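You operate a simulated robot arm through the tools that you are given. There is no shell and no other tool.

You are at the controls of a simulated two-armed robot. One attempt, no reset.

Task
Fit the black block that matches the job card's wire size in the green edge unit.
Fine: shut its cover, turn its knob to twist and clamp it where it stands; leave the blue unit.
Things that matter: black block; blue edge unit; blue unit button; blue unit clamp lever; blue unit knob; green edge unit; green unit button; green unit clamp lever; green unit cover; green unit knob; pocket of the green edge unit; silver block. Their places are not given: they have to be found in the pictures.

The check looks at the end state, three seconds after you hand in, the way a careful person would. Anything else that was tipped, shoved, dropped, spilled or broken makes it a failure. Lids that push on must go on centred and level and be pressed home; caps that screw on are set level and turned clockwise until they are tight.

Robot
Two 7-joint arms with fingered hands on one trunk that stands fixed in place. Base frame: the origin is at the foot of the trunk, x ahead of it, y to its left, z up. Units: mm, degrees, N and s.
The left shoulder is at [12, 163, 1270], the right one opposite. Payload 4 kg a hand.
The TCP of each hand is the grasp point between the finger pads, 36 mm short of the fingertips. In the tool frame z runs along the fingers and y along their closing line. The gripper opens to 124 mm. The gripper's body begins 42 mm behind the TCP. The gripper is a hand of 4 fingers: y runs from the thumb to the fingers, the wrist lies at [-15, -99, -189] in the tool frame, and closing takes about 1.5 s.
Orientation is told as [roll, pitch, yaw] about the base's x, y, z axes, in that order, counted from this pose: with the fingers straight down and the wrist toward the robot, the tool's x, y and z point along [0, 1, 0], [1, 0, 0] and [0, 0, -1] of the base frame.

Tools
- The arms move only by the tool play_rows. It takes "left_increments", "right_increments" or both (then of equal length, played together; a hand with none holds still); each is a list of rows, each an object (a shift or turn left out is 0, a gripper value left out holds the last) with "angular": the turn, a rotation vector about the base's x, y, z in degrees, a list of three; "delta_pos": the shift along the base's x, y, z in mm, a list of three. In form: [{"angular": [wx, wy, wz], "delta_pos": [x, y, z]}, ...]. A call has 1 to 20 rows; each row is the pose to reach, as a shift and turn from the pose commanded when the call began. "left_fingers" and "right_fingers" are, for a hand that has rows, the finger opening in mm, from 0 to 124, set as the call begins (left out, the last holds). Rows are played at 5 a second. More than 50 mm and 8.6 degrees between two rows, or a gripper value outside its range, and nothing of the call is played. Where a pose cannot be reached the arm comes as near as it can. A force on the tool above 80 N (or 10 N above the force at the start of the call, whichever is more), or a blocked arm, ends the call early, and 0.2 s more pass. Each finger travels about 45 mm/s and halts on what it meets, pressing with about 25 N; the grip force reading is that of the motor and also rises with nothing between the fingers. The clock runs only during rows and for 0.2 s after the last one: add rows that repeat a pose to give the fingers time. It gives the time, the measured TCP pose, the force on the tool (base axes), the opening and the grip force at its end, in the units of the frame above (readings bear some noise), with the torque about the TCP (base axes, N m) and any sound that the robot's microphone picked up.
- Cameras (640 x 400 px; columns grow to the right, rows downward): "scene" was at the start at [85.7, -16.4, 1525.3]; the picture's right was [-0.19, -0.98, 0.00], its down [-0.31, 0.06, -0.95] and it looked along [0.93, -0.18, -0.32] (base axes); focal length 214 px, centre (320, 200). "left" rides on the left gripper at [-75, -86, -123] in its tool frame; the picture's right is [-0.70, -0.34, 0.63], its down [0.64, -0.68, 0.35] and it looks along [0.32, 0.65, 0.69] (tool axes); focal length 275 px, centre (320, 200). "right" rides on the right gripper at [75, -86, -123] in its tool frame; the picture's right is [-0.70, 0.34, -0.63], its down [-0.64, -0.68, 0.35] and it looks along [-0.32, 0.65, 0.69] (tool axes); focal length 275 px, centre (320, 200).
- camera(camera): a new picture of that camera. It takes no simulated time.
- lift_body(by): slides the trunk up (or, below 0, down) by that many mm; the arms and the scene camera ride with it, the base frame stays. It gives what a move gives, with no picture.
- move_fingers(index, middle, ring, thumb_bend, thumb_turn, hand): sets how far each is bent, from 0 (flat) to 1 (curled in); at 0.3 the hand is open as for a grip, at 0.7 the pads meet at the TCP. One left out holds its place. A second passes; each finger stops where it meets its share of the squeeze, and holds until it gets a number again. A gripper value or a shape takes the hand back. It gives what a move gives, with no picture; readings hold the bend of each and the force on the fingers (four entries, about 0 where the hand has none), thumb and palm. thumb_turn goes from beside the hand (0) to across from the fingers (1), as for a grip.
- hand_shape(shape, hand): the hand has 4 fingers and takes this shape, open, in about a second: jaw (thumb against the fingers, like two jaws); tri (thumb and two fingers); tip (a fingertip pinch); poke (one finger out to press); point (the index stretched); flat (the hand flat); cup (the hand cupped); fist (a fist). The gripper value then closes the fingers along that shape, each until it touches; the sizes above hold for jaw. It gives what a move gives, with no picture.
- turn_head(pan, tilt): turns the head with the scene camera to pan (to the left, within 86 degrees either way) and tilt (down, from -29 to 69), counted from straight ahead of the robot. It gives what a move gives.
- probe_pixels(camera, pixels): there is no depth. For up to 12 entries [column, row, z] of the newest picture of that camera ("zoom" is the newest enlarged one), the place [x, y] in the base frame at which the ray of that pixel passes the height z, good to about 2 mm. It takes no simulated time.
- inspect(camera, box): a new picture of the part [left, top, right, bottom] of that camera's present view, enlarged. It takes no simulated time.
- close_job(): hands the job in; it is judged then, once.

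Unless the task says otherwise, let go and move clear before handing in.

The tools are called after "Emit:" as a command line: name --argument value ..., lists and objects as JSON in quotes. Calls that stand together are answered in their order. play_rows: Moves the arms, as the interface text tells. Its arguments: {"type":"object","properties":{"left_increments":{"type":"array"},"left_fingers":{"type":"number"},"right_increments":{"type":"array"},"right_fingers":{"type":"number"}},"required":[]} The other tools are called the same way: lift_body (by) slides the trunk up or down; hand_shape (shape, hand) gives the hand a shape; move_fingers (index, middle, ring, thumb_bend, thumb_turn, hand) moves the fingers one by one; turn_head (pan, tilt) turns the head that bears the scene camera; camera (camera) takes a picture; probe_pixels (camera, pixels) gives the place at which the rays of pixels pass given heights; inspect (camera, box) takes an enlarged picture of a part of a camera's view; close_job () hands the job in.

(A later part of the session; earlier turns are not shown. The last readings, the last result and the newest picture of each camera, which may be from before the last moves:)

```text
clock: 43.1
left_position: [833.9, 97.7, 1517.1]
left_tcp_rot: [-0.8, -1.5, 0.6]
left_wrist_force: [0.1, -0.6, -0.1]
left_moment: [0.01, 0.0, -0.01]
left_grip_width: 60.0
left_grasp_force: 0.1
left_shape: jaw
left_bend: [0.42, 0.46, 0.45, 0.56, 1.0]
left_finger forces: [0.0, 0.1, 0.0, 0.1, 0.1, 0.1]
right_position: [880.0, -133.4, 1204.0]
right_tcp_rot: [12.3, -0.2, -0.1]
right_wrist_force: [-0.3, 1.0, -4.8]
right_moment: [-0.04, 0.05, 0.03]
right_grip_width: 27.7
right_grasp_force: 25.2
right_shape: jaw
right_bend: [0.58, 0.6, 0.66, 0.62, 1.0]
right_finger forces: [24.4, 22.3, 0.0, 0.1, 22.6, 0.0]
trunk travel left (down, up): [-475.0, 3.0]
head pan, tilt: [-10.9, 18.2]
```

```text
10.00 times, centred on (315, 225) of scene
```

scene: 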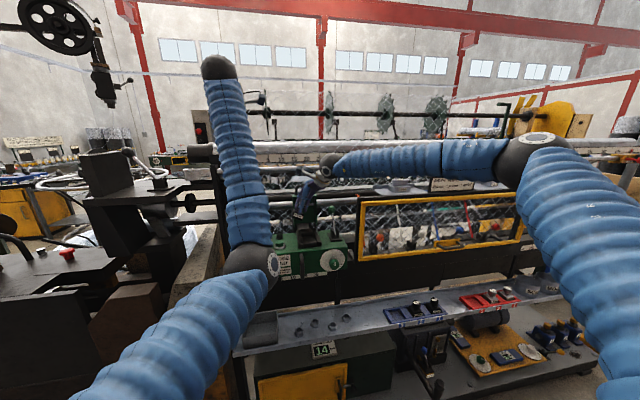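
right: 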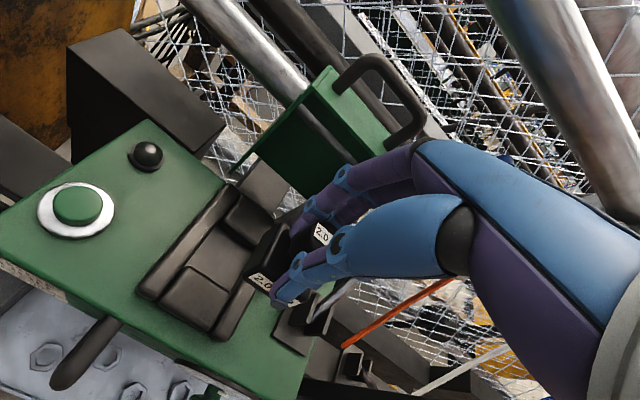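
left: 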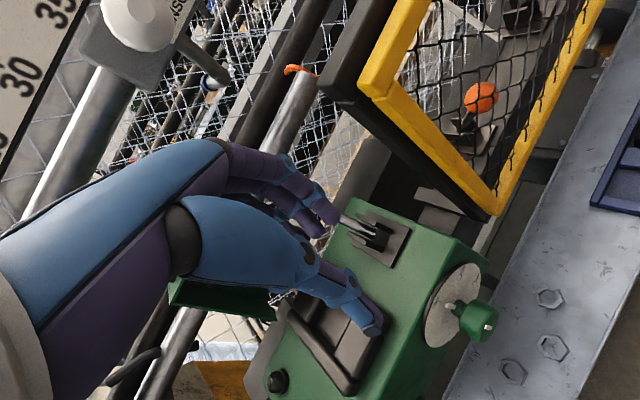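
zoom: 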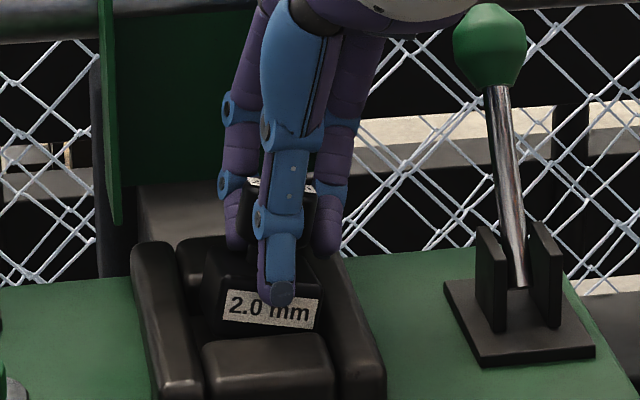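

The block is entering the recess without contact, the label still clear of the front cushion at scene zoom (270,310). I'll keep lowering in small steps until the floor takes the weight.

Emit:
play_rows --right_increments '[{"delta_pos": [0, 0, -3]}, {"delta_pos": [0, 0, -5]}, {"delta_pos": [0, 0, -5]}]'

Emit:
inspect --camera "right" --box '[180, 170, 340, 330]'

```text
clock: 43.9
left_position: [833.2, 98.1, 1518.5]
left_tcp_rot: [-0.9, -1.6, 0.5]
left_wrist_force: [0.1, 0.3, 0.4]
left_moment: [-0.01, 0.01, -0.01]
left_grip_width: 60.1
left_grasp_force: 0.1
left_shape: jaw
left_bend: [0.42, 0.46, 0.45, 0.56, 1.0]
left_finger forces: [0.0, 0.1, 0.1, 0.0, 0.0, 0.1]
right_position: [878.2, -134.2, 1202.2]
right_tcp_rot: [12.3, -0.4, -0.2]
right_wrist_force: [3.7, 3.0, 10.7]
right_moment: [0.06, -0.48, 0.06]
right_grip_width: 28.3
right_grasp_force: 24.7
right_shape: jaw
right_bend: [0.58, 0.6, 0.66, 0.62, 1.0]
right_finger forces: [28.9, 25.0, 0.1, 0.1, 24.9, 0.0]
right hand out of reach, approached as far as the arm can: row 1, 2, 3
trunk travel left (down, up): [-475.0, 3.0]
head pan, tilt: [-10.9, 18.2]
```

```text
2.50 times, centred on (260, 250) of right
```

zoom: 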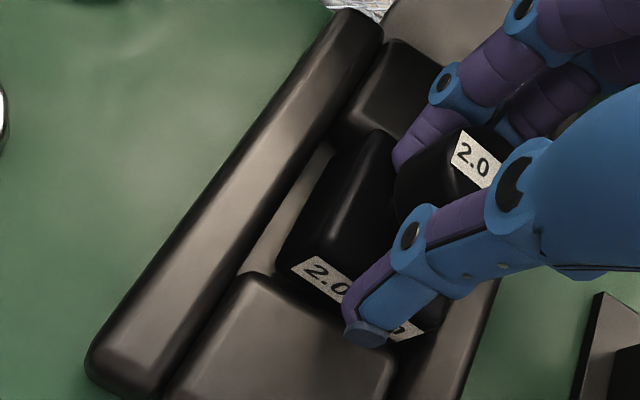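

Contact came early: the TCP drifted back to x=878 at the reach limit, so the block's front edge (near right zoom (345,300)) is touching the front cushion. I'll lift 8 mm, add 5° of roll to regain reach, and shift forward to x≈884.

Emit:
play_rows --right_increments '[{"delta_pos": [0, 0, 8]}, {"delta_pos": [0, -2, 10], "angular": [3, 0, 0]}, {"delta_pos": [2, -4, 10], "angular": [5, 0, 0]}, {"delta_pos": [6, -4, 10], "angular": [5, 0, 0]}, {"delta_pos": [6, -4, 10], "angular": [5, 0, 0]}]'

Emit:
inspect --camera "right" --box '[180, 170, 340, 330]'

Emit:
inspect --camera "scene" --box '[295, 205, 335, 245]'

```text
clock: 45.1
left_position: [835.0, 96.7, 1518.5]
left_tcp_rot: [-0.9, -1.6, 0.6]
left_wrist_force: [-0.2, -0.1, -0.1]
left_moment: [-0.01, 0.01, -0.01]
left_grip_width: 60.1
left_grasp_force: 0.0
left_shape: jaw
left_bend: [0.42, 0.46, 0.45, 0.56, 1.0]
left_finger forces: [0.0, 0.0, 0.0, 0.0, 0.0, 0.1]
right_position: [886.0, -139.0, 1209.1]
right_tcp_rot: [17.2, -0.3, -0.1]
right_wrist_force: [-1.6, -0.9, -4.2]
right_moment: [-0.06, 0.15, -0.01]
right_grip_width: 27.8
right_grasp_force: 24.8
right_shape: jaw
right_bend: [0.58, 0.61, 0.66, 0.62, 1.0]
right_finger forces: [23.8, 24.4, 0.0, 0.0, 25.7, 0.1]
trunk travel left (down, up): [-475.0, 3.0]
head pan, tilt: [-10.9, 18.2]
```

```text
2.50 times, centred on (260, 250) of right
```

zoom: 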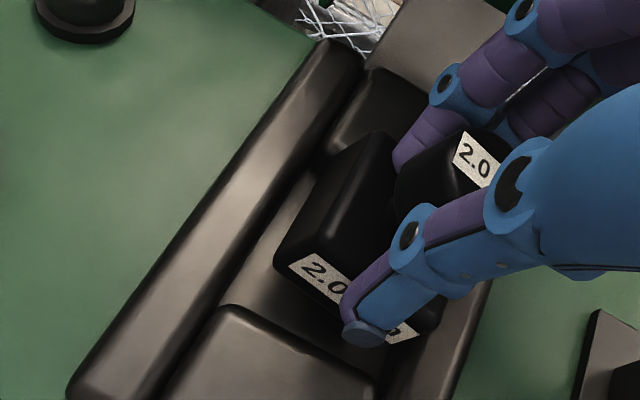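

```text
10.00 times, centred on (315, 225) of scene
```

zoom: 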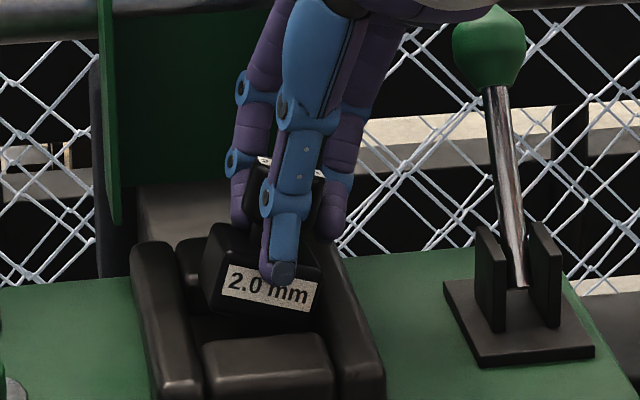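

The block now hangs clear of the front cushion, centred between the rails. I'll trim x back 3 mm to 883 and lower slowly again.

Emit:
play_rows --right_increments '[{"delta_pos": [-3, 0, -2]}, {"delta_pos": [-3, 0, -5]}, {"delta_pos": [-3, 0, -8]}, {"delta_pos": [-3, 0, -10]}, {"delta_pos": [-3, 0, -10]}]'

Emit:
inspect --camera "right" --box '[180, 170, 340, 330]'

Emit:
inspect --camera "scene" --box '[295, 205, 335, 245]'

```text
clock: 46.3
left_position: [833.0, 97.4, 1518.6]
left_tcp_rot: [-0.9, -1.6, 0.6]
left_wrist_force: [-0.1, -0.2, -0.1]
left_moment: [0.02, 0.0, 0.01]
left_grip_width: 59.7
left_grasp_force: 0.0
left_shape: jaw
left_bend: [0.42, 0.46, 0.45, 0.56, 1.0]
left_finger forces: [0.1, 0.0, 0.0, 0.0, 0.1, 0.1]
right_position: [882.3, -138.4, 1200.8]
right_tcp_rot: [17.1, -0.5, 0.0]
right_wrist_force: [1.2, -0.1, 11.4]
right_moment: [0.04, -0.42, -0.02]
right_grip_width: 28.5
right_grasp_force: 24.7
right_shape: jaw
right_bend: [0.58, 0.6, 0.66, 0.62, 1.0]
right_finger forces: [30.2, 26.7, 0.0, 0.1, 25.9, 0.0]
trunk travel left (down, up): [-475.0, 3.0]
head pan, tilt: [-10.9, 18.2]
```

```text
2.50 times, centred on (260, 250) of right
```

zoom: 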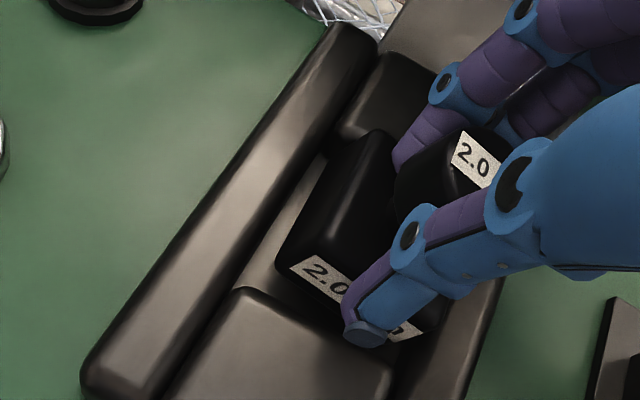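

```text
10.00 times, centred on (315, 225) of scene
```

zoom: 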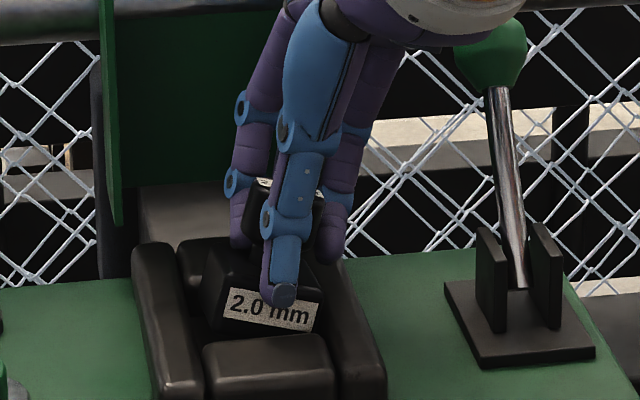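

Contact came at the predicted floor height (TCP z 1200.8, about 16 N) with the block inside the recess. I'll open the fingers to let it settle flat, then look.

Emit:
play_rows --right_increments '[{"delta_pos": [0, 0, 1]}, {"delta_pos": [0, 0, 1]}, {"delta_pos": [0, 0, 1]}, {"delta_pos": [0, 0, 1]}, {"delta_pos": [0, 0, 1]}]' --right_fingers 55

Emit:
inspect --camera "right" --box '[180, 170, 340, 330]'

Emit:
inspect --camera "scene" --box '[295, 205, 335, 245]'

Emit:
inspect --camera "left" --box '[520, 120, 640, 220]'

```text
clock: 47.5
left_position: [834.1, 97.3, 1516.8]
left_tcp_rot: [-0.8, -1.4, 0.6]
left_wrist_force: [0.3, -0.3, -0.5]
left_moment: [0.0, 0.0, 0.02]
left_grip_width: 60.1
left_grasp_force: 0.2
left_shape: jaw
left_bend: [0.42, 0.46, 0.45, 0.56, 1.0]
left_finger forces: [0.1, 0.0, 0.0, 0.0, 0.0, 0.1]
right_position: [882.6, -139.6, 1200.3]
right_tcp_rot: [17.2, -0.2, 0.0]
right_wrist_force: [0.4, -0.7, -1.5]
right_moment: [0.01, -0.03, -0.01]
right_grip_width: 54.4
right_grasp_force: 0.0
right_shape: jaw
right_bend: [0.44, 0.48, 0.46, 0.57, 1.0]
right_finger forces: [0.1, 0.0, 0.0, 0.0, 0.0, 0.1]
trunk travel left (down, up): [-475.0, 3.0]
head pan, tilt: [-10.9, 18.2]
```

```text
2.50 times, centred on (260, 250) of right
```

zoom: 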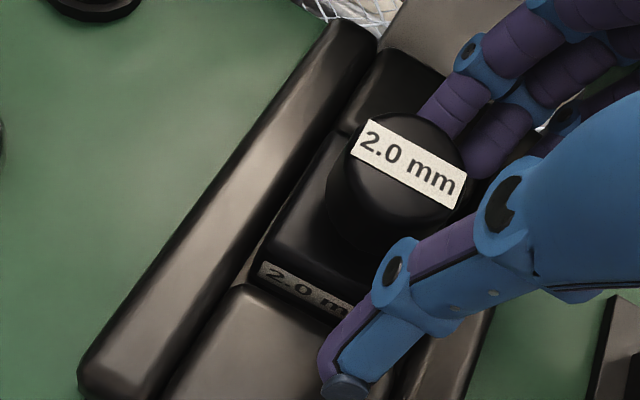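

```text
10.00 times, centred on (315, 225) of scene
```

zoom: 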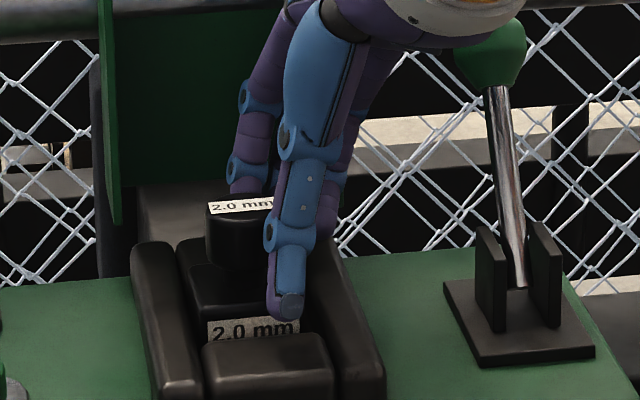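

```text
4.00 times, centred on (580, 170) of left
```

zoom: 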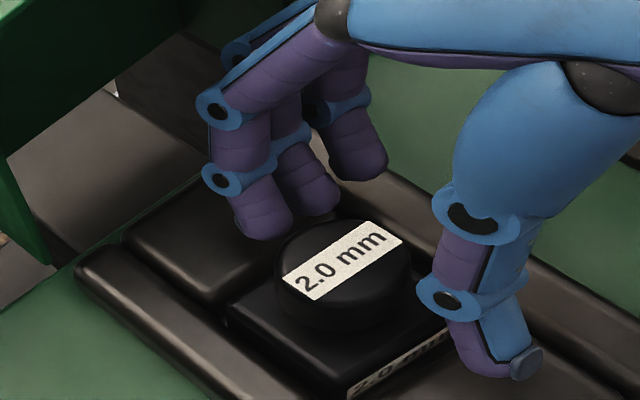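

The block dropped flat into the pocket, with the label level in all three views. I'll withdraw the right hand upward along its own axis and check the seat from above.

Emit:
play_rows --right_increments '[{"delta_pos": [0, -3, 12]}, {"delta_pos": [0, -8, 28]}, {"delta_pos": [0, -16, 55]}, {"delta_pos": [-10, -28, 90]}, {"delta_pos": [-35, -45, 120]}, {"delta_pos": [-65, -70, 140]}, {"delta_pos": [-65, -70, 140]}]'

Emit:
inspect --camera "right" --box '[60, 100, 320, 340]'

Emit:
inspect --camera "scene" --box '[295, 205, 335, 245]'

Emit:
inspect --camera "left" --box '[500, 120, 640, 240]'

Emit:
camera --camera "scene"

```text
clock: 49.1
left_position: [835.0, 97.8, 1515.6]
left_tcp_rot: [-0.8, -1.5, 0.5]
left_wrist_force: [0.6, -0.3, 0.2]
left_moment: [-0.02, 0.03, 0.0]
left_grip_width: 59.9
left_grasp_force: 0.1
left_shape: jaw
left_bend: [0.42, 0.46, 0.45, 0.56, 1.0]
left_finger forces: [0.1, 0.1, 0.1, 0.0, 0.1, 0.0]
right_position: [818.5, -208.4, 1339.6]
right_tcp_rot: [17.0, -0.1, -0.1]
right_wrist_force: [0.7, 0.1, -0.3]
right_moment: [-0.01, 0.04, 0.02]
right_grip_width: 54.8
right_grasp_force: 0.0
right_shape: jaw
right_bend: [0.44, 0.48, 0.46, 0.57, 1.0]
right_finger forces: [0.0, 0.0, 0.0, 0.0, 0.0, 0.0]
trunk travel left (down, up): [-475.0, 3.0]
head pan, tilt: [-10.9, 18.2]
```

```text
1.67 times, centred on (190, 220) of right
```

zoom: 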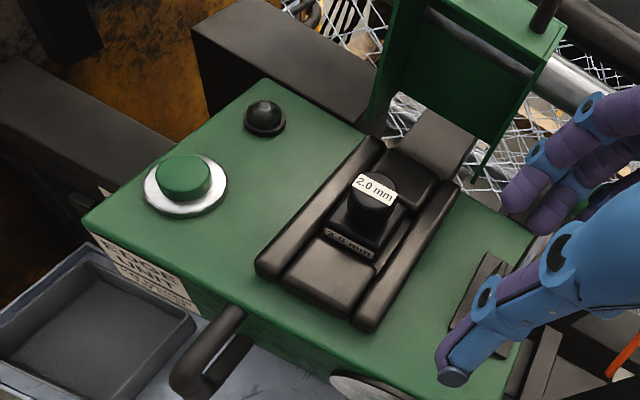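

```text
10.00 times, centred on (315, 225) of scene
```

zoom: 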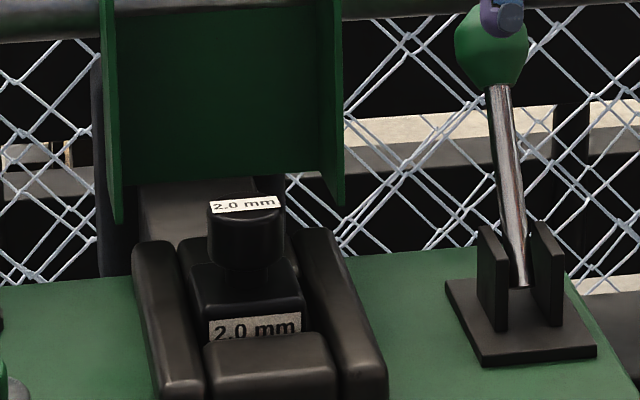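

```text
3.33 times, centred on (570, 180) of left
```

zoom: 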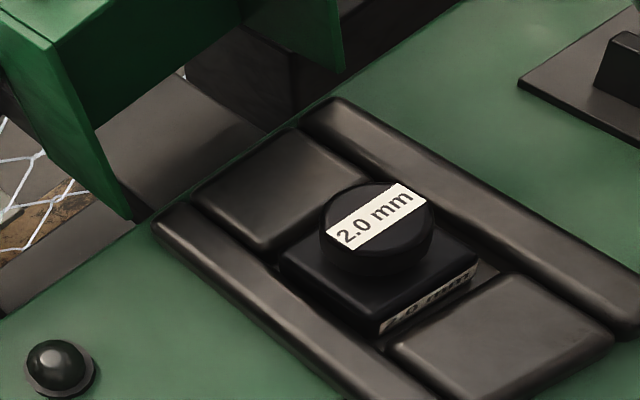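

```text
taken
```

scene: 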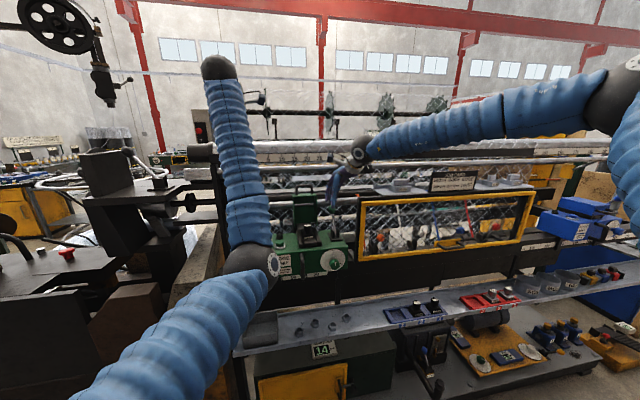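

The 2.0 mm block is seated flat in the pocket (right zoom (370,205)). Next is the cover. I'll bring the right hand above, pitch its fingers forward 45°, and test the reach to the cover's handle bar, now near (980,-117,1343).

Emit:
play_rows --right_increments '[{"delta_pos": [-6, 9, 30], "angular": [-6, 0, 0]}, {"delta_pos": [-12, 18, 60], "angular": [-12, 0, 0]}, {"delta_pos": [-18, 28, 95], "angular": [-17, 0, 0]}, {"delta_pos": [-18, 28, 95], "angular": [-17, 0, 0]}]'

Emit:
play_rows --right_increments '[{"delta_pos": [5, 8, 0], "angular": [0, -7, 0]}, {"delta_pos": [15, 16, 0], "angular": [0, -14, 0]}, {"delta_pos": [25, 24, 0], "angular": [0, -21, 0]}, {"delta_pos": [40, 32, 0], "angular": [0, -28, 0]}, {"delta_pos": [55, 40, 0], "angular": [0, -35, 0]}, {"delta_pos": [75, 50, 0], "angular": [0, -40, 0]}, {"delta_pos": [90, 60, 0], "angular": [0, -45, 0]}, {"delta_pos": [90, 60, 0], "angular": [0, -45, 0]}]' --right_fingers 60

Emit:
camera --camera "right"

Emit:
camera --camera "scene"

```text
clock: 50.1
left_position: [833.7, 97.5, 1519.3]
left_tcp_rot: [-0.8, -1.5, 0.5]
left_wrist_force: [-0.6, 0.8, -1.2]
left_moment: [0.0, 0.02, 0.0]
left_grip_width: 59.8
left_grasp_force: 0.1
left_shape: jaw
left_bend: [0.42, 0.46, 0.45, 0.56, 1.0]
left_finger forces: [0.0, 0.0, 0.0, 0.0, 0.1, 0.1]
right_position: [797.9, -180.4, 1437.0]
right_tcp_rot: [0.2, -0.4, -0.1]
right_wrist_force: [0.7, 0.2, -0.3]
right_moment: [0.0, -0.01, 0.03]
right_grip_width: 55.0
right_grasp_force: 0.0
right_shape: jaw
right_bend: [0.44, 0.48, 0.46, 0.57, 1.0]
right_finger forces: [0.0, 0.1, 0.0, 0.0, 0.0, 0.0]
trunk travel left (down, up): [-475.0, 3.0]
head pan, tilt: [-10.9, 18.2]
```

```text
clock: 51.9
left_position: [832.1, 97.1, 1518.6]
left_tcp_rot: [-0.9, -1.6, 0.6]
left_wrist_force: [0.5, 0.2, 0.4]
left_moment: [-0.01, 0.0, 0.0]
left_grip_width: 60.0
left_grasp_force: 0.1
left_shape: jaw
left_bend: [0.42, 0.46, 0.45, 0.56, 1.0]
left_finger forces: [0.0, 0.1, 0.0, 0.0, 0.0, 0.0]
right_position: [886.9, -121.1, 1436.6]
right_tcp_rot: [0.3, -45.4, -0.2]
right_wrist_force: [-12.5, -3.1, -1.1]
right_moment: [0.06, -0.25, -0.27]
right_grip_width: 57.2
right_grasp_force: 0.0
right_shape: jaw
right_bend: [0.42, 0.51, 0.45, 0.56, 1.0]
right_finger forces: [0.0, 11.9, 0.1, 0.0, 0.0, 0.1]
trunk travel left (down, up): [-475.0, 3.0]
head pan, tilt: [-10.9, 18.2]
```

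```text
taken
```

right: 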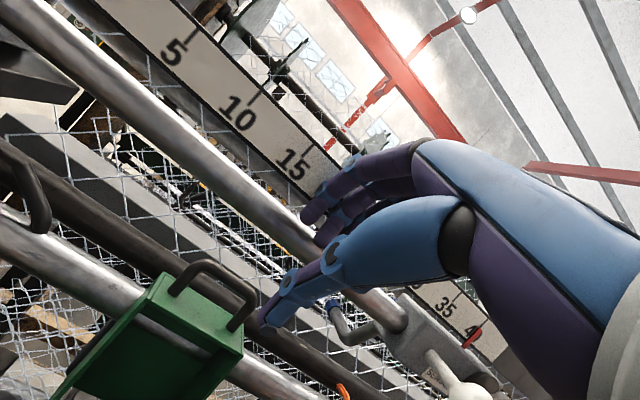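

```text
taken
```

scene: 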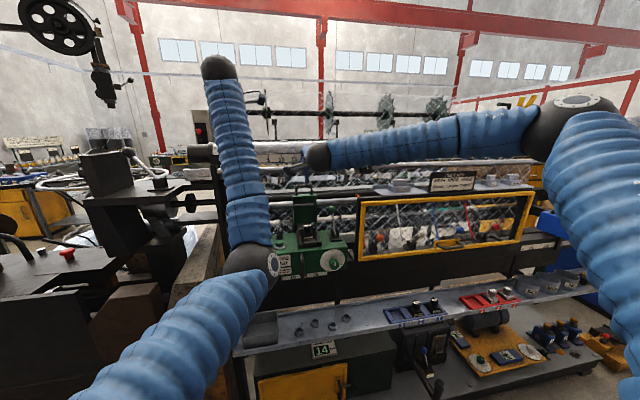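

The middle finger is touching something (12 N): it's the upper silver roller seen at right pixel (200,150), which runs above and ahead of the handle. I'll back off and look at how the rods lie around the handle.

Emit:
play_rows --right_increments '[{"delta_pos": [-20, 0, 0]}, {"delta_pos": [-50, 0, 0]}, {"delta_pos": [-80, 0, -20]}, {"delta_pos": [-80, 0, -40]}, {"delta_pos": [-80, 0, -40]}]'

Emit:
camera --camera "right"

Emit:
inspect --camera "scene" --box '[260, 130, 380, 220]'

Emit:
camera --camera "left"

```text
clock: 53.1
left_position: [832.7, 98.2, 1518.7]
left_tcp_rot: [-0.9, -1.6, 0.6]
left_wrist_force: [0.5, -0.1, 0.4]
left_moment: [0.0, -0.04, -0.03]
left_grip_width: 60.0
left_grasp_force: 0.0
left_shape: jaw
left_bend: [0.42, 0.46, 0.45, 0.56, 1.0]
left_finger forces: [0.0, 0.1, 0.1, 0.1, 0.0, 0.0]
right_position: [807.8, -121.1, 1395.2]
right_tcp_rot: [0.2, -45.3, -0.1]
right_wrist_force: [0.0, 0.3, 0.6]
right_moment: [-0.03, 0.01, 0.02]
right_grip_width: 59.8
right_grasp_force: 0.0
right_shape: jaw
right_bend: [0.42, 0.46, 0.45, 0.56, 1.0]
right_finger forces: [0.1, 0.1, 0.0, 0.0, 0.0, 0.1]
trunk travel left (down, up): [-475.0, 3.0]
head pan, tilt: [-10.9, 18.2]
```

```text
taken
```

right: 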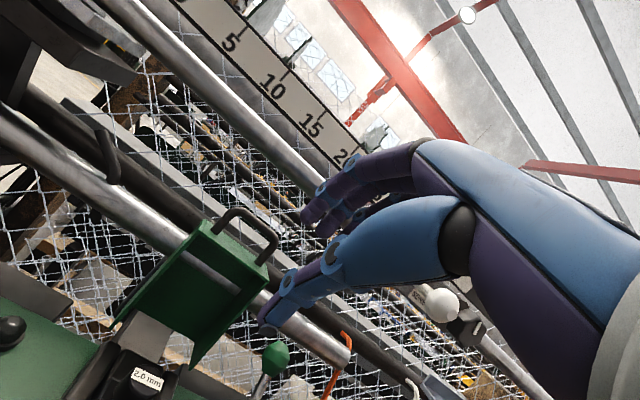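

```text
4.44 times, centred on (320, 175) of scene
```

zoom: 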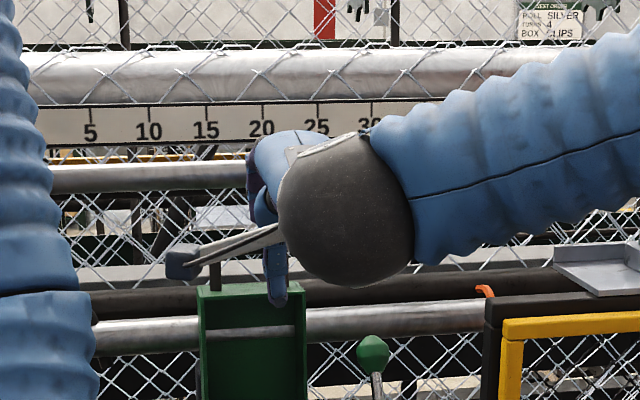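

```text
taken
```

left: 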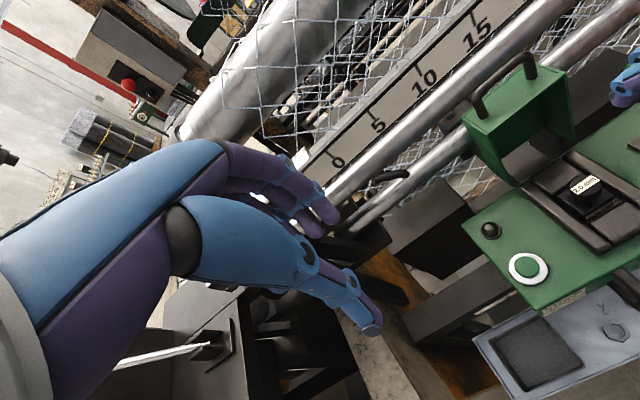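

There are two rods: a lower one at the cover's back and an upper one above it. I'll zoom from the left camera to locate both relative to the handle.

Emit:
inspect --camera "left" --box '[400, 0, 620, 160]'

Emit:
inspect --camera "right" --box '[100, 140, 320, 340]'

```text
2.50 times, centred on (510, 80) of left
```

zoom: 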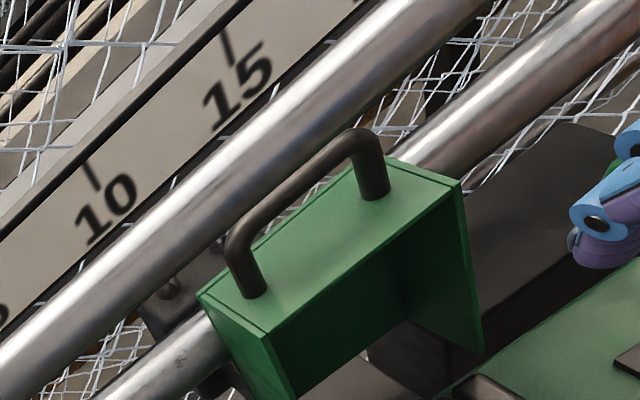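

```text
2.00 times, centred on (210, 240) of right
```

zoom: 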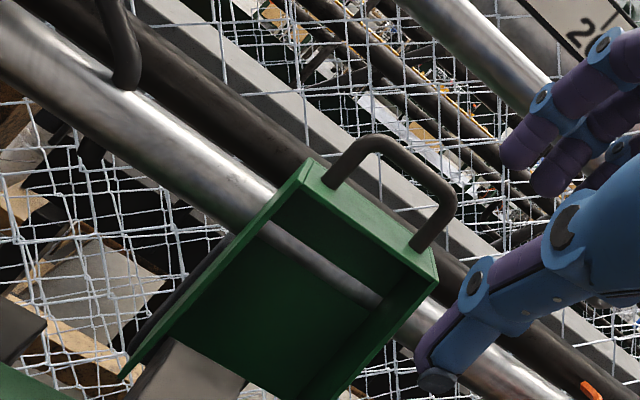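

The upper rod is at about x 951, z 1414, so the handle must be taken from the front below it, with fingers nearly horizontal, fingers above the bar and thumb below it. I'll probe the bar ends at right pixels (232,210) and (273,235) to fix its centre.

Emit:
probe_pixels --camera "right" --pixels '[[232.5, 210, 1345], [273.5, 235, 1345], [232.5, 210, 1338], [273.5, 235, 1338], [222.5, 230, 1310], [265, 262.5, 1310]]'

Emit:
inspect --camera "right" --box '[190, 180, 300, 290]'

Emit:
inspect --camera "left" --box '[450, 30, 590, 150]'

```text
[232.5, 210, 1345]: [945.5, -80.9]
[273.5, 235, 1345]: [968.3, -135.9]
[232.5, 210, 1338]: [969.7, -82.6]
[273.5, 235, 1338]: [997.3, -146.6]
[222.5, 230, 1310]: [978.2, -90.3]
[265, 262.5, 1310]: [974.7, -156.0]
```

```text
3.64 times, centred on (245, 235) of right
```

zoom: 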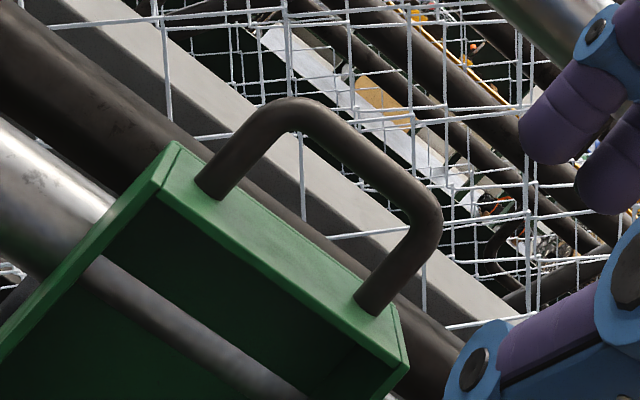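

```text
3.33 times, centred on (520, 90) of left
```

zoom: 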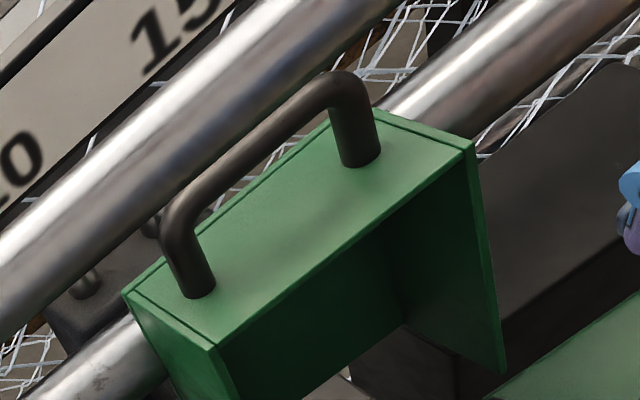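

The bar centre is at about (977,-116,1339), with a 23 mm gap below it. I'll pitch the hand to about -75°, narrow the jaw to 40 mm, and line up in front of the bar below the upper rod.

Emit:
play_rows --right_increments '[{"delta_pos": [5, 1, -5], "angular": [0, -7.5, 0]}, {"delta_pos": [10, 2, -10], "angular": [0, -15, 0]}, {"delta_pos": [20, 3, -15], "angular": [0, -22.5, 0]}, {"delta_pos": [42, 5, -23], "angular": [0, -30, 0]}, {"delta_pos": [60, 5, -26], "angular": [0, -30, 0]}, {"delta_pos": [60, 5, -26], "angular": [0, -30, 0]}]' --right_fingers 40

Emit:
camera --camera "right"

Emit:
inspect --camera "left" --box '[440, 0, 640, 160]'

Emit:
inspect --camera "scene" --box '[260, 150, 360, 230]'

```text
clock: 54.5
left_position: [833.8, 98.0, 1517.7]
left_tcp_rot: [-0.9, -1.5, 0.5]
left_wrist_force: [-0.7, -0.6, -0.6]
left_moment: [0.02, 0.01, 0.01]
left_grip_width: 59.9
left_grasp_force: 0.1
left_shape: jaw
left_bend: [0.42, 0.46, 0.45, 0.56, 1.0]
left_finger forces: [0.1, 0.1, 0.0, 0.0, 0.0, 0.0]
right_position: [813.0, -120.4, 1388.6]
right_tcp_rot: [0.3, -52.8, -0.1]
right_wrist_force: [-1.1, 0.2, -0.8]
right_moment: [-0.03, -0.01, 0.0]
right_grip_width: 40.7
right_grasp_force: 0.1
right_shape: jaw
right_bend: [0.5, 0.53, 0.52, 0.61, 1.0]
right_finger forces: [0.0, 0.0, 0.0, 0.1, 0.0, 0.0]
right hand out of reach, approached as far as the arm can: row 2, 3, 4, 5, 6
trunk travel left (down, up): [-475.0, 3.0]
head pan, tilt: [-10.9, 18.2]
```

```text
taken
```

right: 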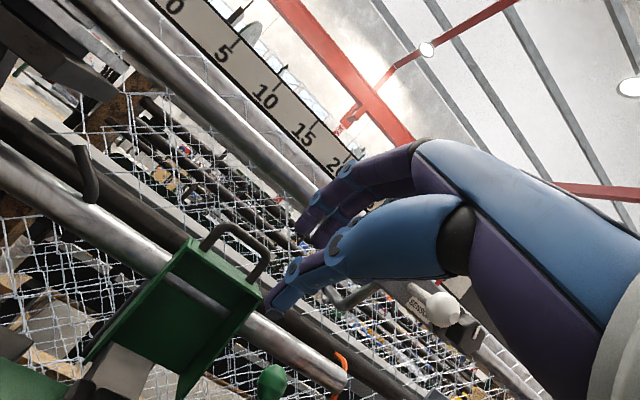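

```text
2.50 times, centred on (540, 80) of left
```

zoom: 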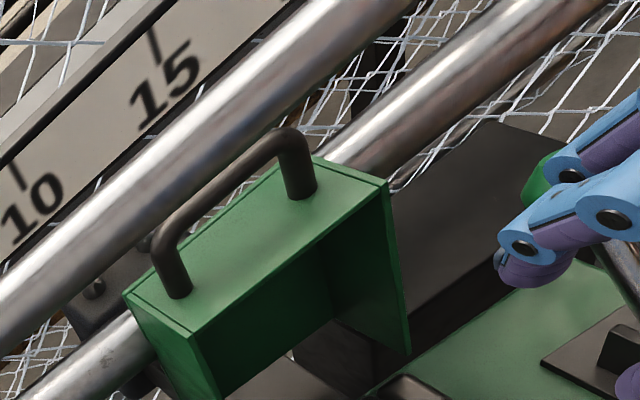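

```text
5.00 times, centred on (310, 190) of scene
```

zoom: 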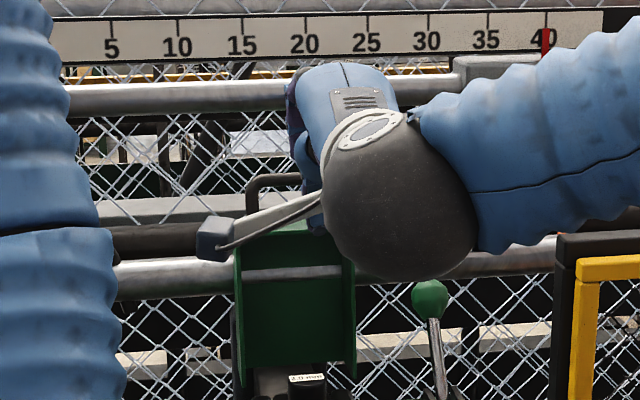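

The right wrist can't pitch past about -53° here, and at that pitch the fingers would meet the upper rod. A sideways approach suits this arm better: fingers pointing left behind the handle, pads facing the robot. I'll retreat and restore the pitch first.

Emit:
play_rows --right_increments '[{"delta_pos": [-15, -20, 5], "angular": [0, 7.5, 0]}, {"delta_pos": [-30, -40, 10], "angular": [0, 15, 0]}, {"delta_pos": [-45, -60, 10], "angular": [0, 22.5, 0]}, {"delta_pos": [-60, -80, 10], "angular": [0, 30, 0]}, {"delta_pos": [-75, -100, 10], "angular": [0, 37.5, 0]}, {"delta_pos": [-90, -120, 10], "angular": [0, 45, 0]}, {"delta_pos": [-100, -140, 10], "angular": [0, 52.6, 0]}, {"delta_pos": [-100, -140, 10], "angular": [0, 52.6, 0]}]'

Emit:
play_rows --right_increments '[{"delta_pos": [0, 0, 0], "angular": [8.5, 0, 0]}, {"delta_pos": [0, 0, 0], "angular": [17, 0, 0]}, {"delta_pos": [0, 0, 0], "angular": [25.5, 0, 0]}, {"delta_pos": [0, 0, 0], "angular": [34, 0, 0]}, {"delta_pos": [0, 0, 0], "angular": [42.5, 0, 0]}, {"delta_pos": [0, 0, 0], "angular": [51, 0, 0]}, {"delta_pos": [0, 0, 0], "angular": [59.5, 0, 0]}, {"delta_pos": [0, 0, 0], "angular": [68, 0, 0]}, {"delta_pos": [0, 0, 0], "angular": [76.5, 0, 0]}, {"delta_pos": [0, 0, 0], "angular": [85, 0, 0]}, {"delta_pos": [0, 0, 0], "angular": [90, 0, 0]}, {"delta_pos": [0, 0, 0], "angular": [90, 0, 0]}]'

Emit:
camera --camera "scene"

Emit:
camera --camera "right"

```text
clock: 56.3
left_position: [833.0, 98.6, 1518.1]
left_tcp_rot: [-1.0, -1.6, 0.5]
left_wrist_force: [0.1, -0.1, -0.5]
left_moment: [-0.02, -0.01, -0.03]
left_grip_width: 60.0
left_grasp_force: 0.1
left_shape: jaw
left_bend: [0.42, 0.46, 0.45, 0.56, 1.0]
left_finger forces: [0.0, 0.0, 0.1, 0.1, 0.0, 0.0]
right_position: [713.3, -259.2, 1399.4]
right_tcp_rot: [0.2, -0.1, 0.0]
right_wrist_force: [1.2, -0.5, 0.6]
right_moment: [0.05, -0.02, 0.01]
right_grip_width: 40.3
right_grasp_force: 0.0
right_shape: jaw
right_bend: [0.5, 0.53, 0.52, 0.61, 1.0]
right_finger forces: [0.0, 0.0, 0.0, 0.0, 0.0, 0.0]
trunk travel left (down, up): [-475.0, 3.0]
head pan, tilt: [-10.9, 18.2]
```

```text
clock: 58.9
left_position: [834.0, 97.0, 1517.7]
left_tcp_rot: [-0.9, -1.6, 0.7]
left_wrist_force: [0.5, -0.1, -0.3]
left_moment: [0.01, -0.01, -0.01]
left_grip_width: 60.0
left_grasp_force: 0.2
left_shape: jaw
left_bend: [0.42, 0.46, 0.45, 0.56, 1.0]
left_finger forces: [0.1, 0.0, 0.0, 0.0, 0.0, 0.0]
right_position: [706.6, -263.0, 1416.2]
right_tcp_rot: [89.6, 0.9, -0.3]
right_wrist_force: [0.4, 0.1, 0.8]
right_moment: [0.01, 0.0, 0.0]
right_grip_width: 40.0
right_grasp_force: 0.0
right_shape: jaw
right_bend: [0.5, 0.53, 0.52, 0.61, 1.0]
right_finger forces: [0.0, 0.0, 0.1, 0.1, 0.0, 0.0]
right hand out of reach, approached as far as the arm can: row 11, 12
trunk travel left (down, up): [-475.0, 3.0]
head pan, tilt: [-10.9, 18.2]
```

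```text
taken
```

scene: 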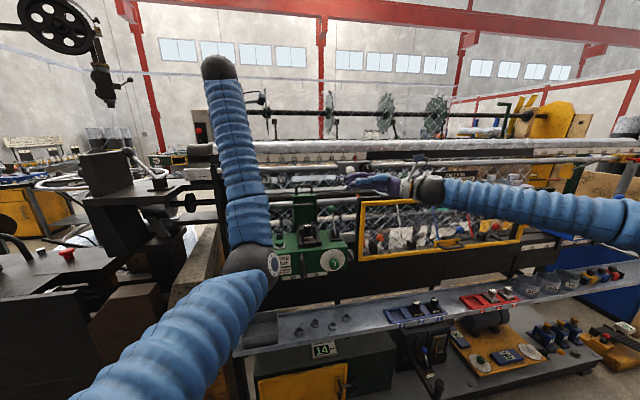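

```text
taken
```

right: 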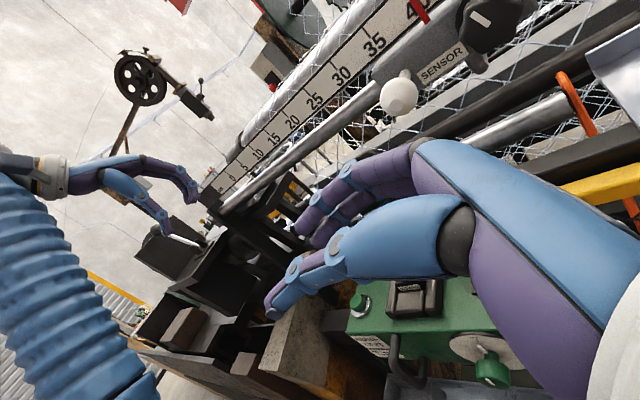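

The roll to 90° works and the hand now points left. A sensor with a white knob hangs on the upper rod to the right of the handle, so I'll look at it closely to keep clear of it.

Emit:
inspect --camera "scene" --box '[280, 130, 400, 220]'

Emit:
inspect --camera "right" --box '[340, 0, 560, 160]'

```text
4.44 times, centred on (340, 175) of scene
```

zoom: 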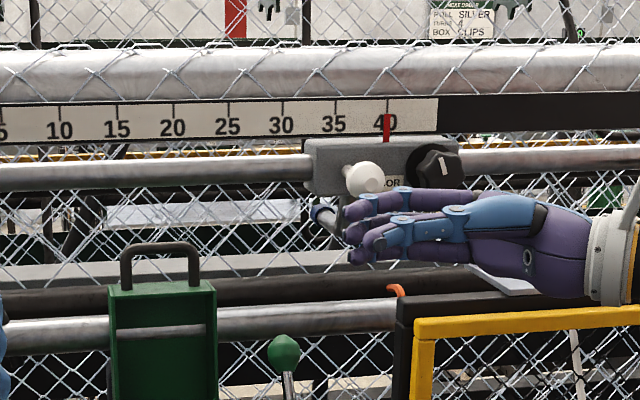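

```text
2.50 times, centred on (450, 80) of right
```

zoom: 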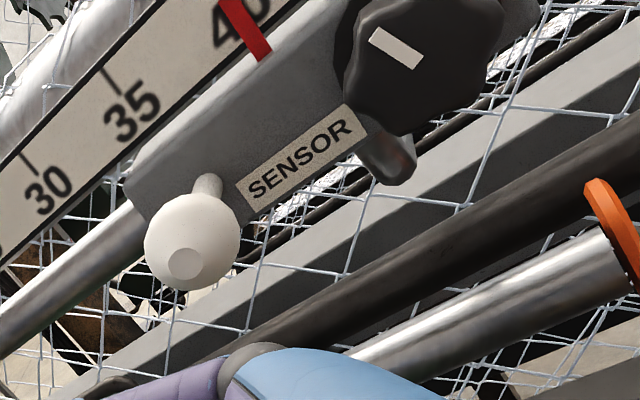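

The sensor and its probe would crowd a right-side approach. The left arm comes from below with its elbow low, so it may well reach forward with horizontal fingers. I'll park the right hand and test the left hand pitching to about -75°.

Emit:
play_rows --right_increments '[{"delta_pos": [-20, -30, 0], "angular": [-8.5, 0, 0]}, {"delta_pos": [-40, -60, 0], "angular": [-17, 0, 0]}, {"delta_pos": [-60, -90, 0], "angular": [-25.5, 0, 0]}, {"delta_pos": [-80, -120, 0], "angular": [-34, 0, 0]}, {"delta_pos": [-100, -150, 0], "angular": [-42.5, 0, 0]}, {"delta_pos": [-120, -170, 0], "angular": [-51, 0, 0]}, {"delta_pos": [-140, -190, 0], "angular": [-59.5, 0, 0]}, {"delta_pos": [-160, -210, 0], "angular": [-68, 0, 0]}, {"delta_pos": [-180, -220, 0], "angular": [-76.5, 0, 0]}, {"delta_pos": [-190, -230, 0], "angular": [-85, 0, 0]}, {"delta_pos": [-200, -240, 0], "angular": [-89.6, 0, 0]}, {"delta_pos": [-200, -240, 0], "angular": [-89.6, 0, 0]}]'

Emit:
play_rows --left_increments '[{"delta_pos": [-10, -15, -10], "angular": [0, -7.5, 0]}, {"delta_pos": [-20, -30, -20], "angular": [0, -15, 0]}, {"delta_pos": [-30, -45, -30], "angular": [0, -22.5, 0]}, {"delta_pos": [-40, -60, -40], "angular": [0, -30, 0]}, {"delta_pos": [-50, -75, -50], "angular": [0, -37.5, 0]}, {"delta_pos": [-60, -90, -60], "angular": [0, -45, 0]}, {"delta_pos": [-60, -105, -75], "angular": [0, -52, 0]}, {"delta_pos": [-60, -120, -90], "angular": [0, -59, 0]}, {"delta_pos": [-60, -135, -105], "angular": [0, -66, 0]}, {"delta_pos": [-60, -150, -120], "angular": [0, -73, 0]}, {"delta_pos": [-60, -150, -120], "angular": [0, -73, 0]}]' --left_fingers 40

Emit:
camera --camera "scene"

Emit:
camera --camera "left"

```text
clock: 61.5
left_position: [833.0, 97.5, 1517.6]
left_tcp_rot: [-0.9, -1.6, 0.6]
left_wrist_force: [0.9, 0.0, -1.2]
left_moment: [0.02, -0.04, -0.03]
left_grip_width: 59.9
left_grasp_force: 0.0
left_shape: jaw
left_bend: [0.42, 0.46, 0.45, 0.56, 1.0]
left_finger forces: [0.0, 0.1, 0.1, 0.1, 0.0, 0.0]
right_position: [506.3, -502.8, 1417.1]
right_tcp_rot: [0.6, -0.1, 0.0]
right_wrist_force: [0.2, 0.1, -0.1]
right_moment: [0.01, 0.02, 0.0]
right_grip_width: 40.2
right_grasp_force: 0.0
right_shape: jaw
right_bend: [0.5, 0.53, 0.52, 0.61, 1.0]
right_finger forces: [0.0, 0.1, 0.1, 0.0, 0.0, 0.0]
trunk travel left (down, up): [-475.0, 3.0]
head pan, tilt: [-10.9, 18.2]
```

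```text
clock: 64.1
left_position: [789.9, -4.9, 1400.3]
left_tcp_rot: [16.3, -76.0, -12.7]
left_wrist_force: [0.0, -0.9, -0.1]
left_moment: [0.02, -0.02, -0.01]
left_grip_width: 39.8
left_grasp_force: 0.1
left_shape: jaw
left_bend: [0.5, 0.53, 0.52, 0.61, 1.0]
left_finger forces: [0.0, 0.0, 0.1, 0.0, 0.0, 0.0]
right_position: [507.1, -501.9, 1416.3]
right_tcp_rot: [0.6, -0.2, -0.1]
right_wrist_force: [0.1, 0.2, 0.0]
right_moment: [-0.01, -0.03, 0.02]
right_grip_width: 40.3
right_grasp_force: 0.1
right_shape: jaw
right_bend: [0.5, 0.53, 0.52, 0.61, 1.0]
right_finger forces: [0.0, 0.1, 0.0, 0.1, 0.1, 0.1]
trunk travel left (down, up): [-475.0, 3.0]
head pan, tilt: [-10.9, 18.2]
stopped in row 11 (left hand): the arm was blocked; the commanded pose is now the measured one
```

```text
taken
```

scene: 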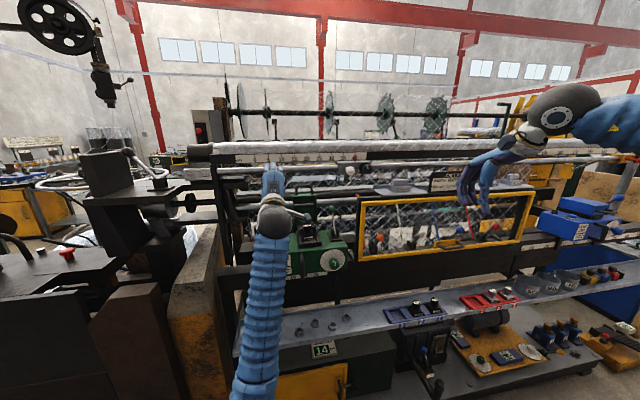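

```text
taken
```

left: 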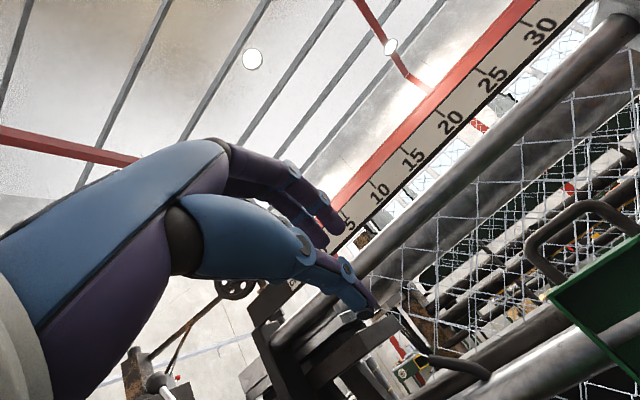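

The left hand did reach about -73° pitch, but the arm reported being blocked at (790,-5,1400). I'll zoom in to see whether its elbow or forearm is near the shelf or the unit.

Emit:
inspect --camera "scene" --box '[200, 150, 360, 260]'

Emit:
inspect --camera "scene" --box '[190, 260, 350, 400]'

Emit:
inspect --camera "right" --box '[0, 0, 320, 200]'

```text
3.64 times, centred on (280, 205) of scene
```

zoom: 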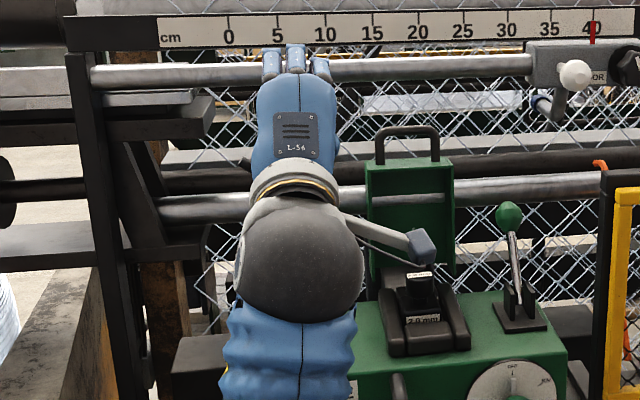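

```text
2.86 times, centred on (270, 330) of scene
```

zoom: 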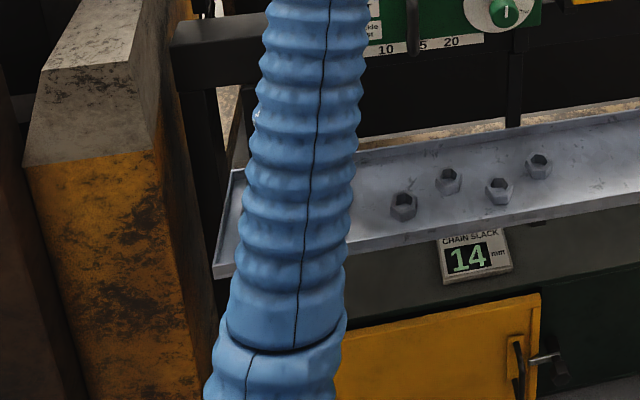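

```text
2.00 times, centred on (160, 100) of right
```

zoom: 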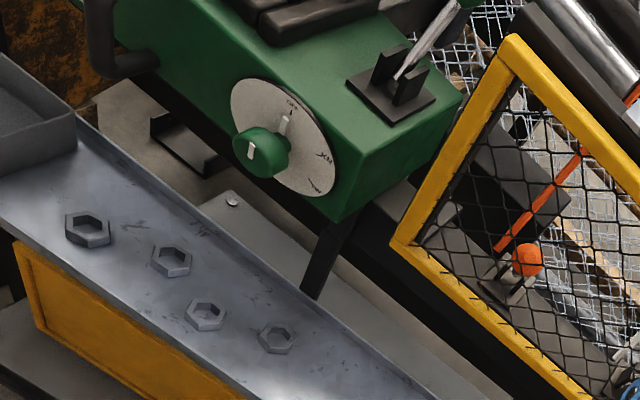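

The left hand is pointing forward nicely and nothing at the shelf is touched; the block is probably the elbow near the trunk. I'll move forward and to the right in small steps toward the handle and see whether that frees it.

Emit:
play_rows --left_increments '[{"delta_pos": [20, -5, -5]}, {"delta_pos": [40, -15, -10]}, {"delta_pos": [60, -30, -15]}, {"delta_pos": [70, -50, -20]}, {"delta_pos": [70, -50, -20]}]'

Emit:
camera --camera "left"

Emit:
inspect --camera "scene" --box '[200, 150, 360, 260]'

```text
clock: 65.5
left_position: [878.6, 1.4, 1356.9]
left_tcp_rot: [35.1, -74.4, -26.8]
left_wrist_force: [0.0, 0.2, 0.2]
left_moment: [-0.03, 0.0, -0.03]
left_grip_width: 39.9
left_grasp_force: 0.0
left_shape: jaw
left_bend: [0.5, 0.53, 0.52, 0.61, 1.0]
left_finger forces: [0.0, 0.0, 0.1, 0.0, 0.0, 0.0]
right_position: [506.9, -501.3, 1417.0]
right_tcp_rot: [0.6, -0.3, 0.0]
right_wrist_force: [1.1, -0.8, -0.2]
right_moment: [-0.05, -0.04, -0.01]
right_grip_width: 40.1
right_grasp_force: 0.1
right_shape: jaw
right_bend: [0.5, 0.53, 0.52, 0.61, 1.0]
right_finger forces: [0.0, 0.0, 0.1, 0.1, 0.0, 0.0]
trunk travel left (down, up): [-475.0, 3.0]
head pan, tilt: [-10.9, 18.2]
stopped in row 5 (left hand): the arm was blocked; the commanded pose is now the measured one
```

```text
taken
```

left: 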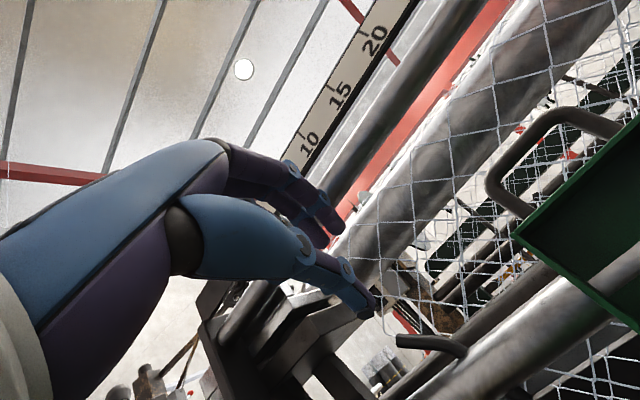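

```text
3.64 times, centred on (280, 205) of scene
```

zoom: 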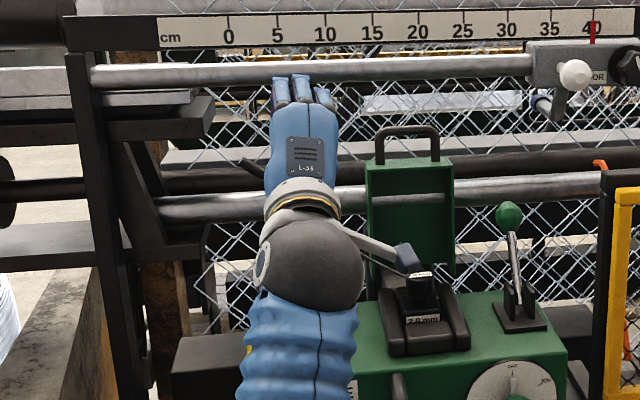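

The left arm seems blocked by the robot's own trunk when it crosses to the right, so it can't reach the handle. A better idea: lowering the trunk makes the right forearm rise toward the handle, which should free its wrist to point forward. First I'll bring the left hand back and park it clear.

Emit:
play_rows --left_increments '[{"delta_pos": [-35, 15, 10]}, {"delta_pos": [-70, 30, 20]}, {"delta_pos": [-105, 50, 30]}, {"delta_pos": [-140, 70, 40]}, {"delta_pos": [-175, 100, 50]}, {"delta_pos": [-190, 135, 50]}, {"delta_pos": [-200, 170, 50]}, {"delta_pos": [-200, 170, 50]}]'

Emit:
camera --camera "scene"

```text
clock: 67.3
left_position: [677.5, 169.0, 1406.8]
left_tcp_rot: [34.8, -74.3, -26.6]
left_wrist_force: [-0.3, -0.4, -0.4]
left_moment: [-0.02, 0.03, 0.07]
left_grip_width: 40.1
left_grasp_force: 0.1
left_shape: jaw
left_bend: [0.5, 0.53, 0.52, 0.61, 1.0]
left_finger forces: [0.0, 0.0, 0.0, 0.0, 0.0, 0.0]
right_position: [507.0, -502.6, 1414.7]
right_tcp_rot: [0.6, -0.2, -0.1]
right_wrist_force: [0.3, -0.3, -1.1]
right_moment: [0.02, 0.04, -0.06]
right_grip_width: 40.1
right_grasp_force: 0.0
right_shape: jaw
right_bend: [0.5, 0.53, 0.52, 0.61, 1.0]
right_finger forces: [0.0, 0.1, 0.0, 0.0, 0.1, 0.0]
trunk travel left (down, up): [-475.0, 3.0]
head pan, tilt: [-10.9, 18.2]
```

```text
taken
```

scene: 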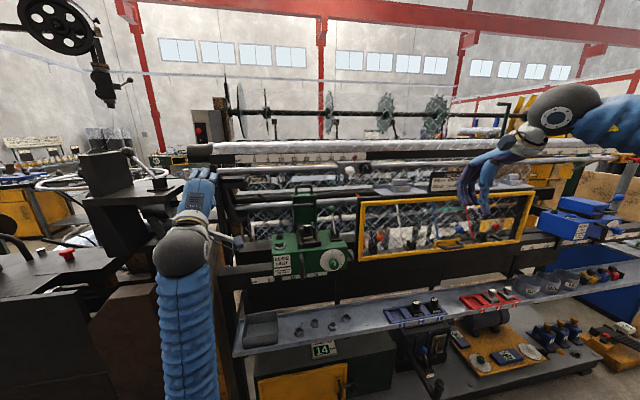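

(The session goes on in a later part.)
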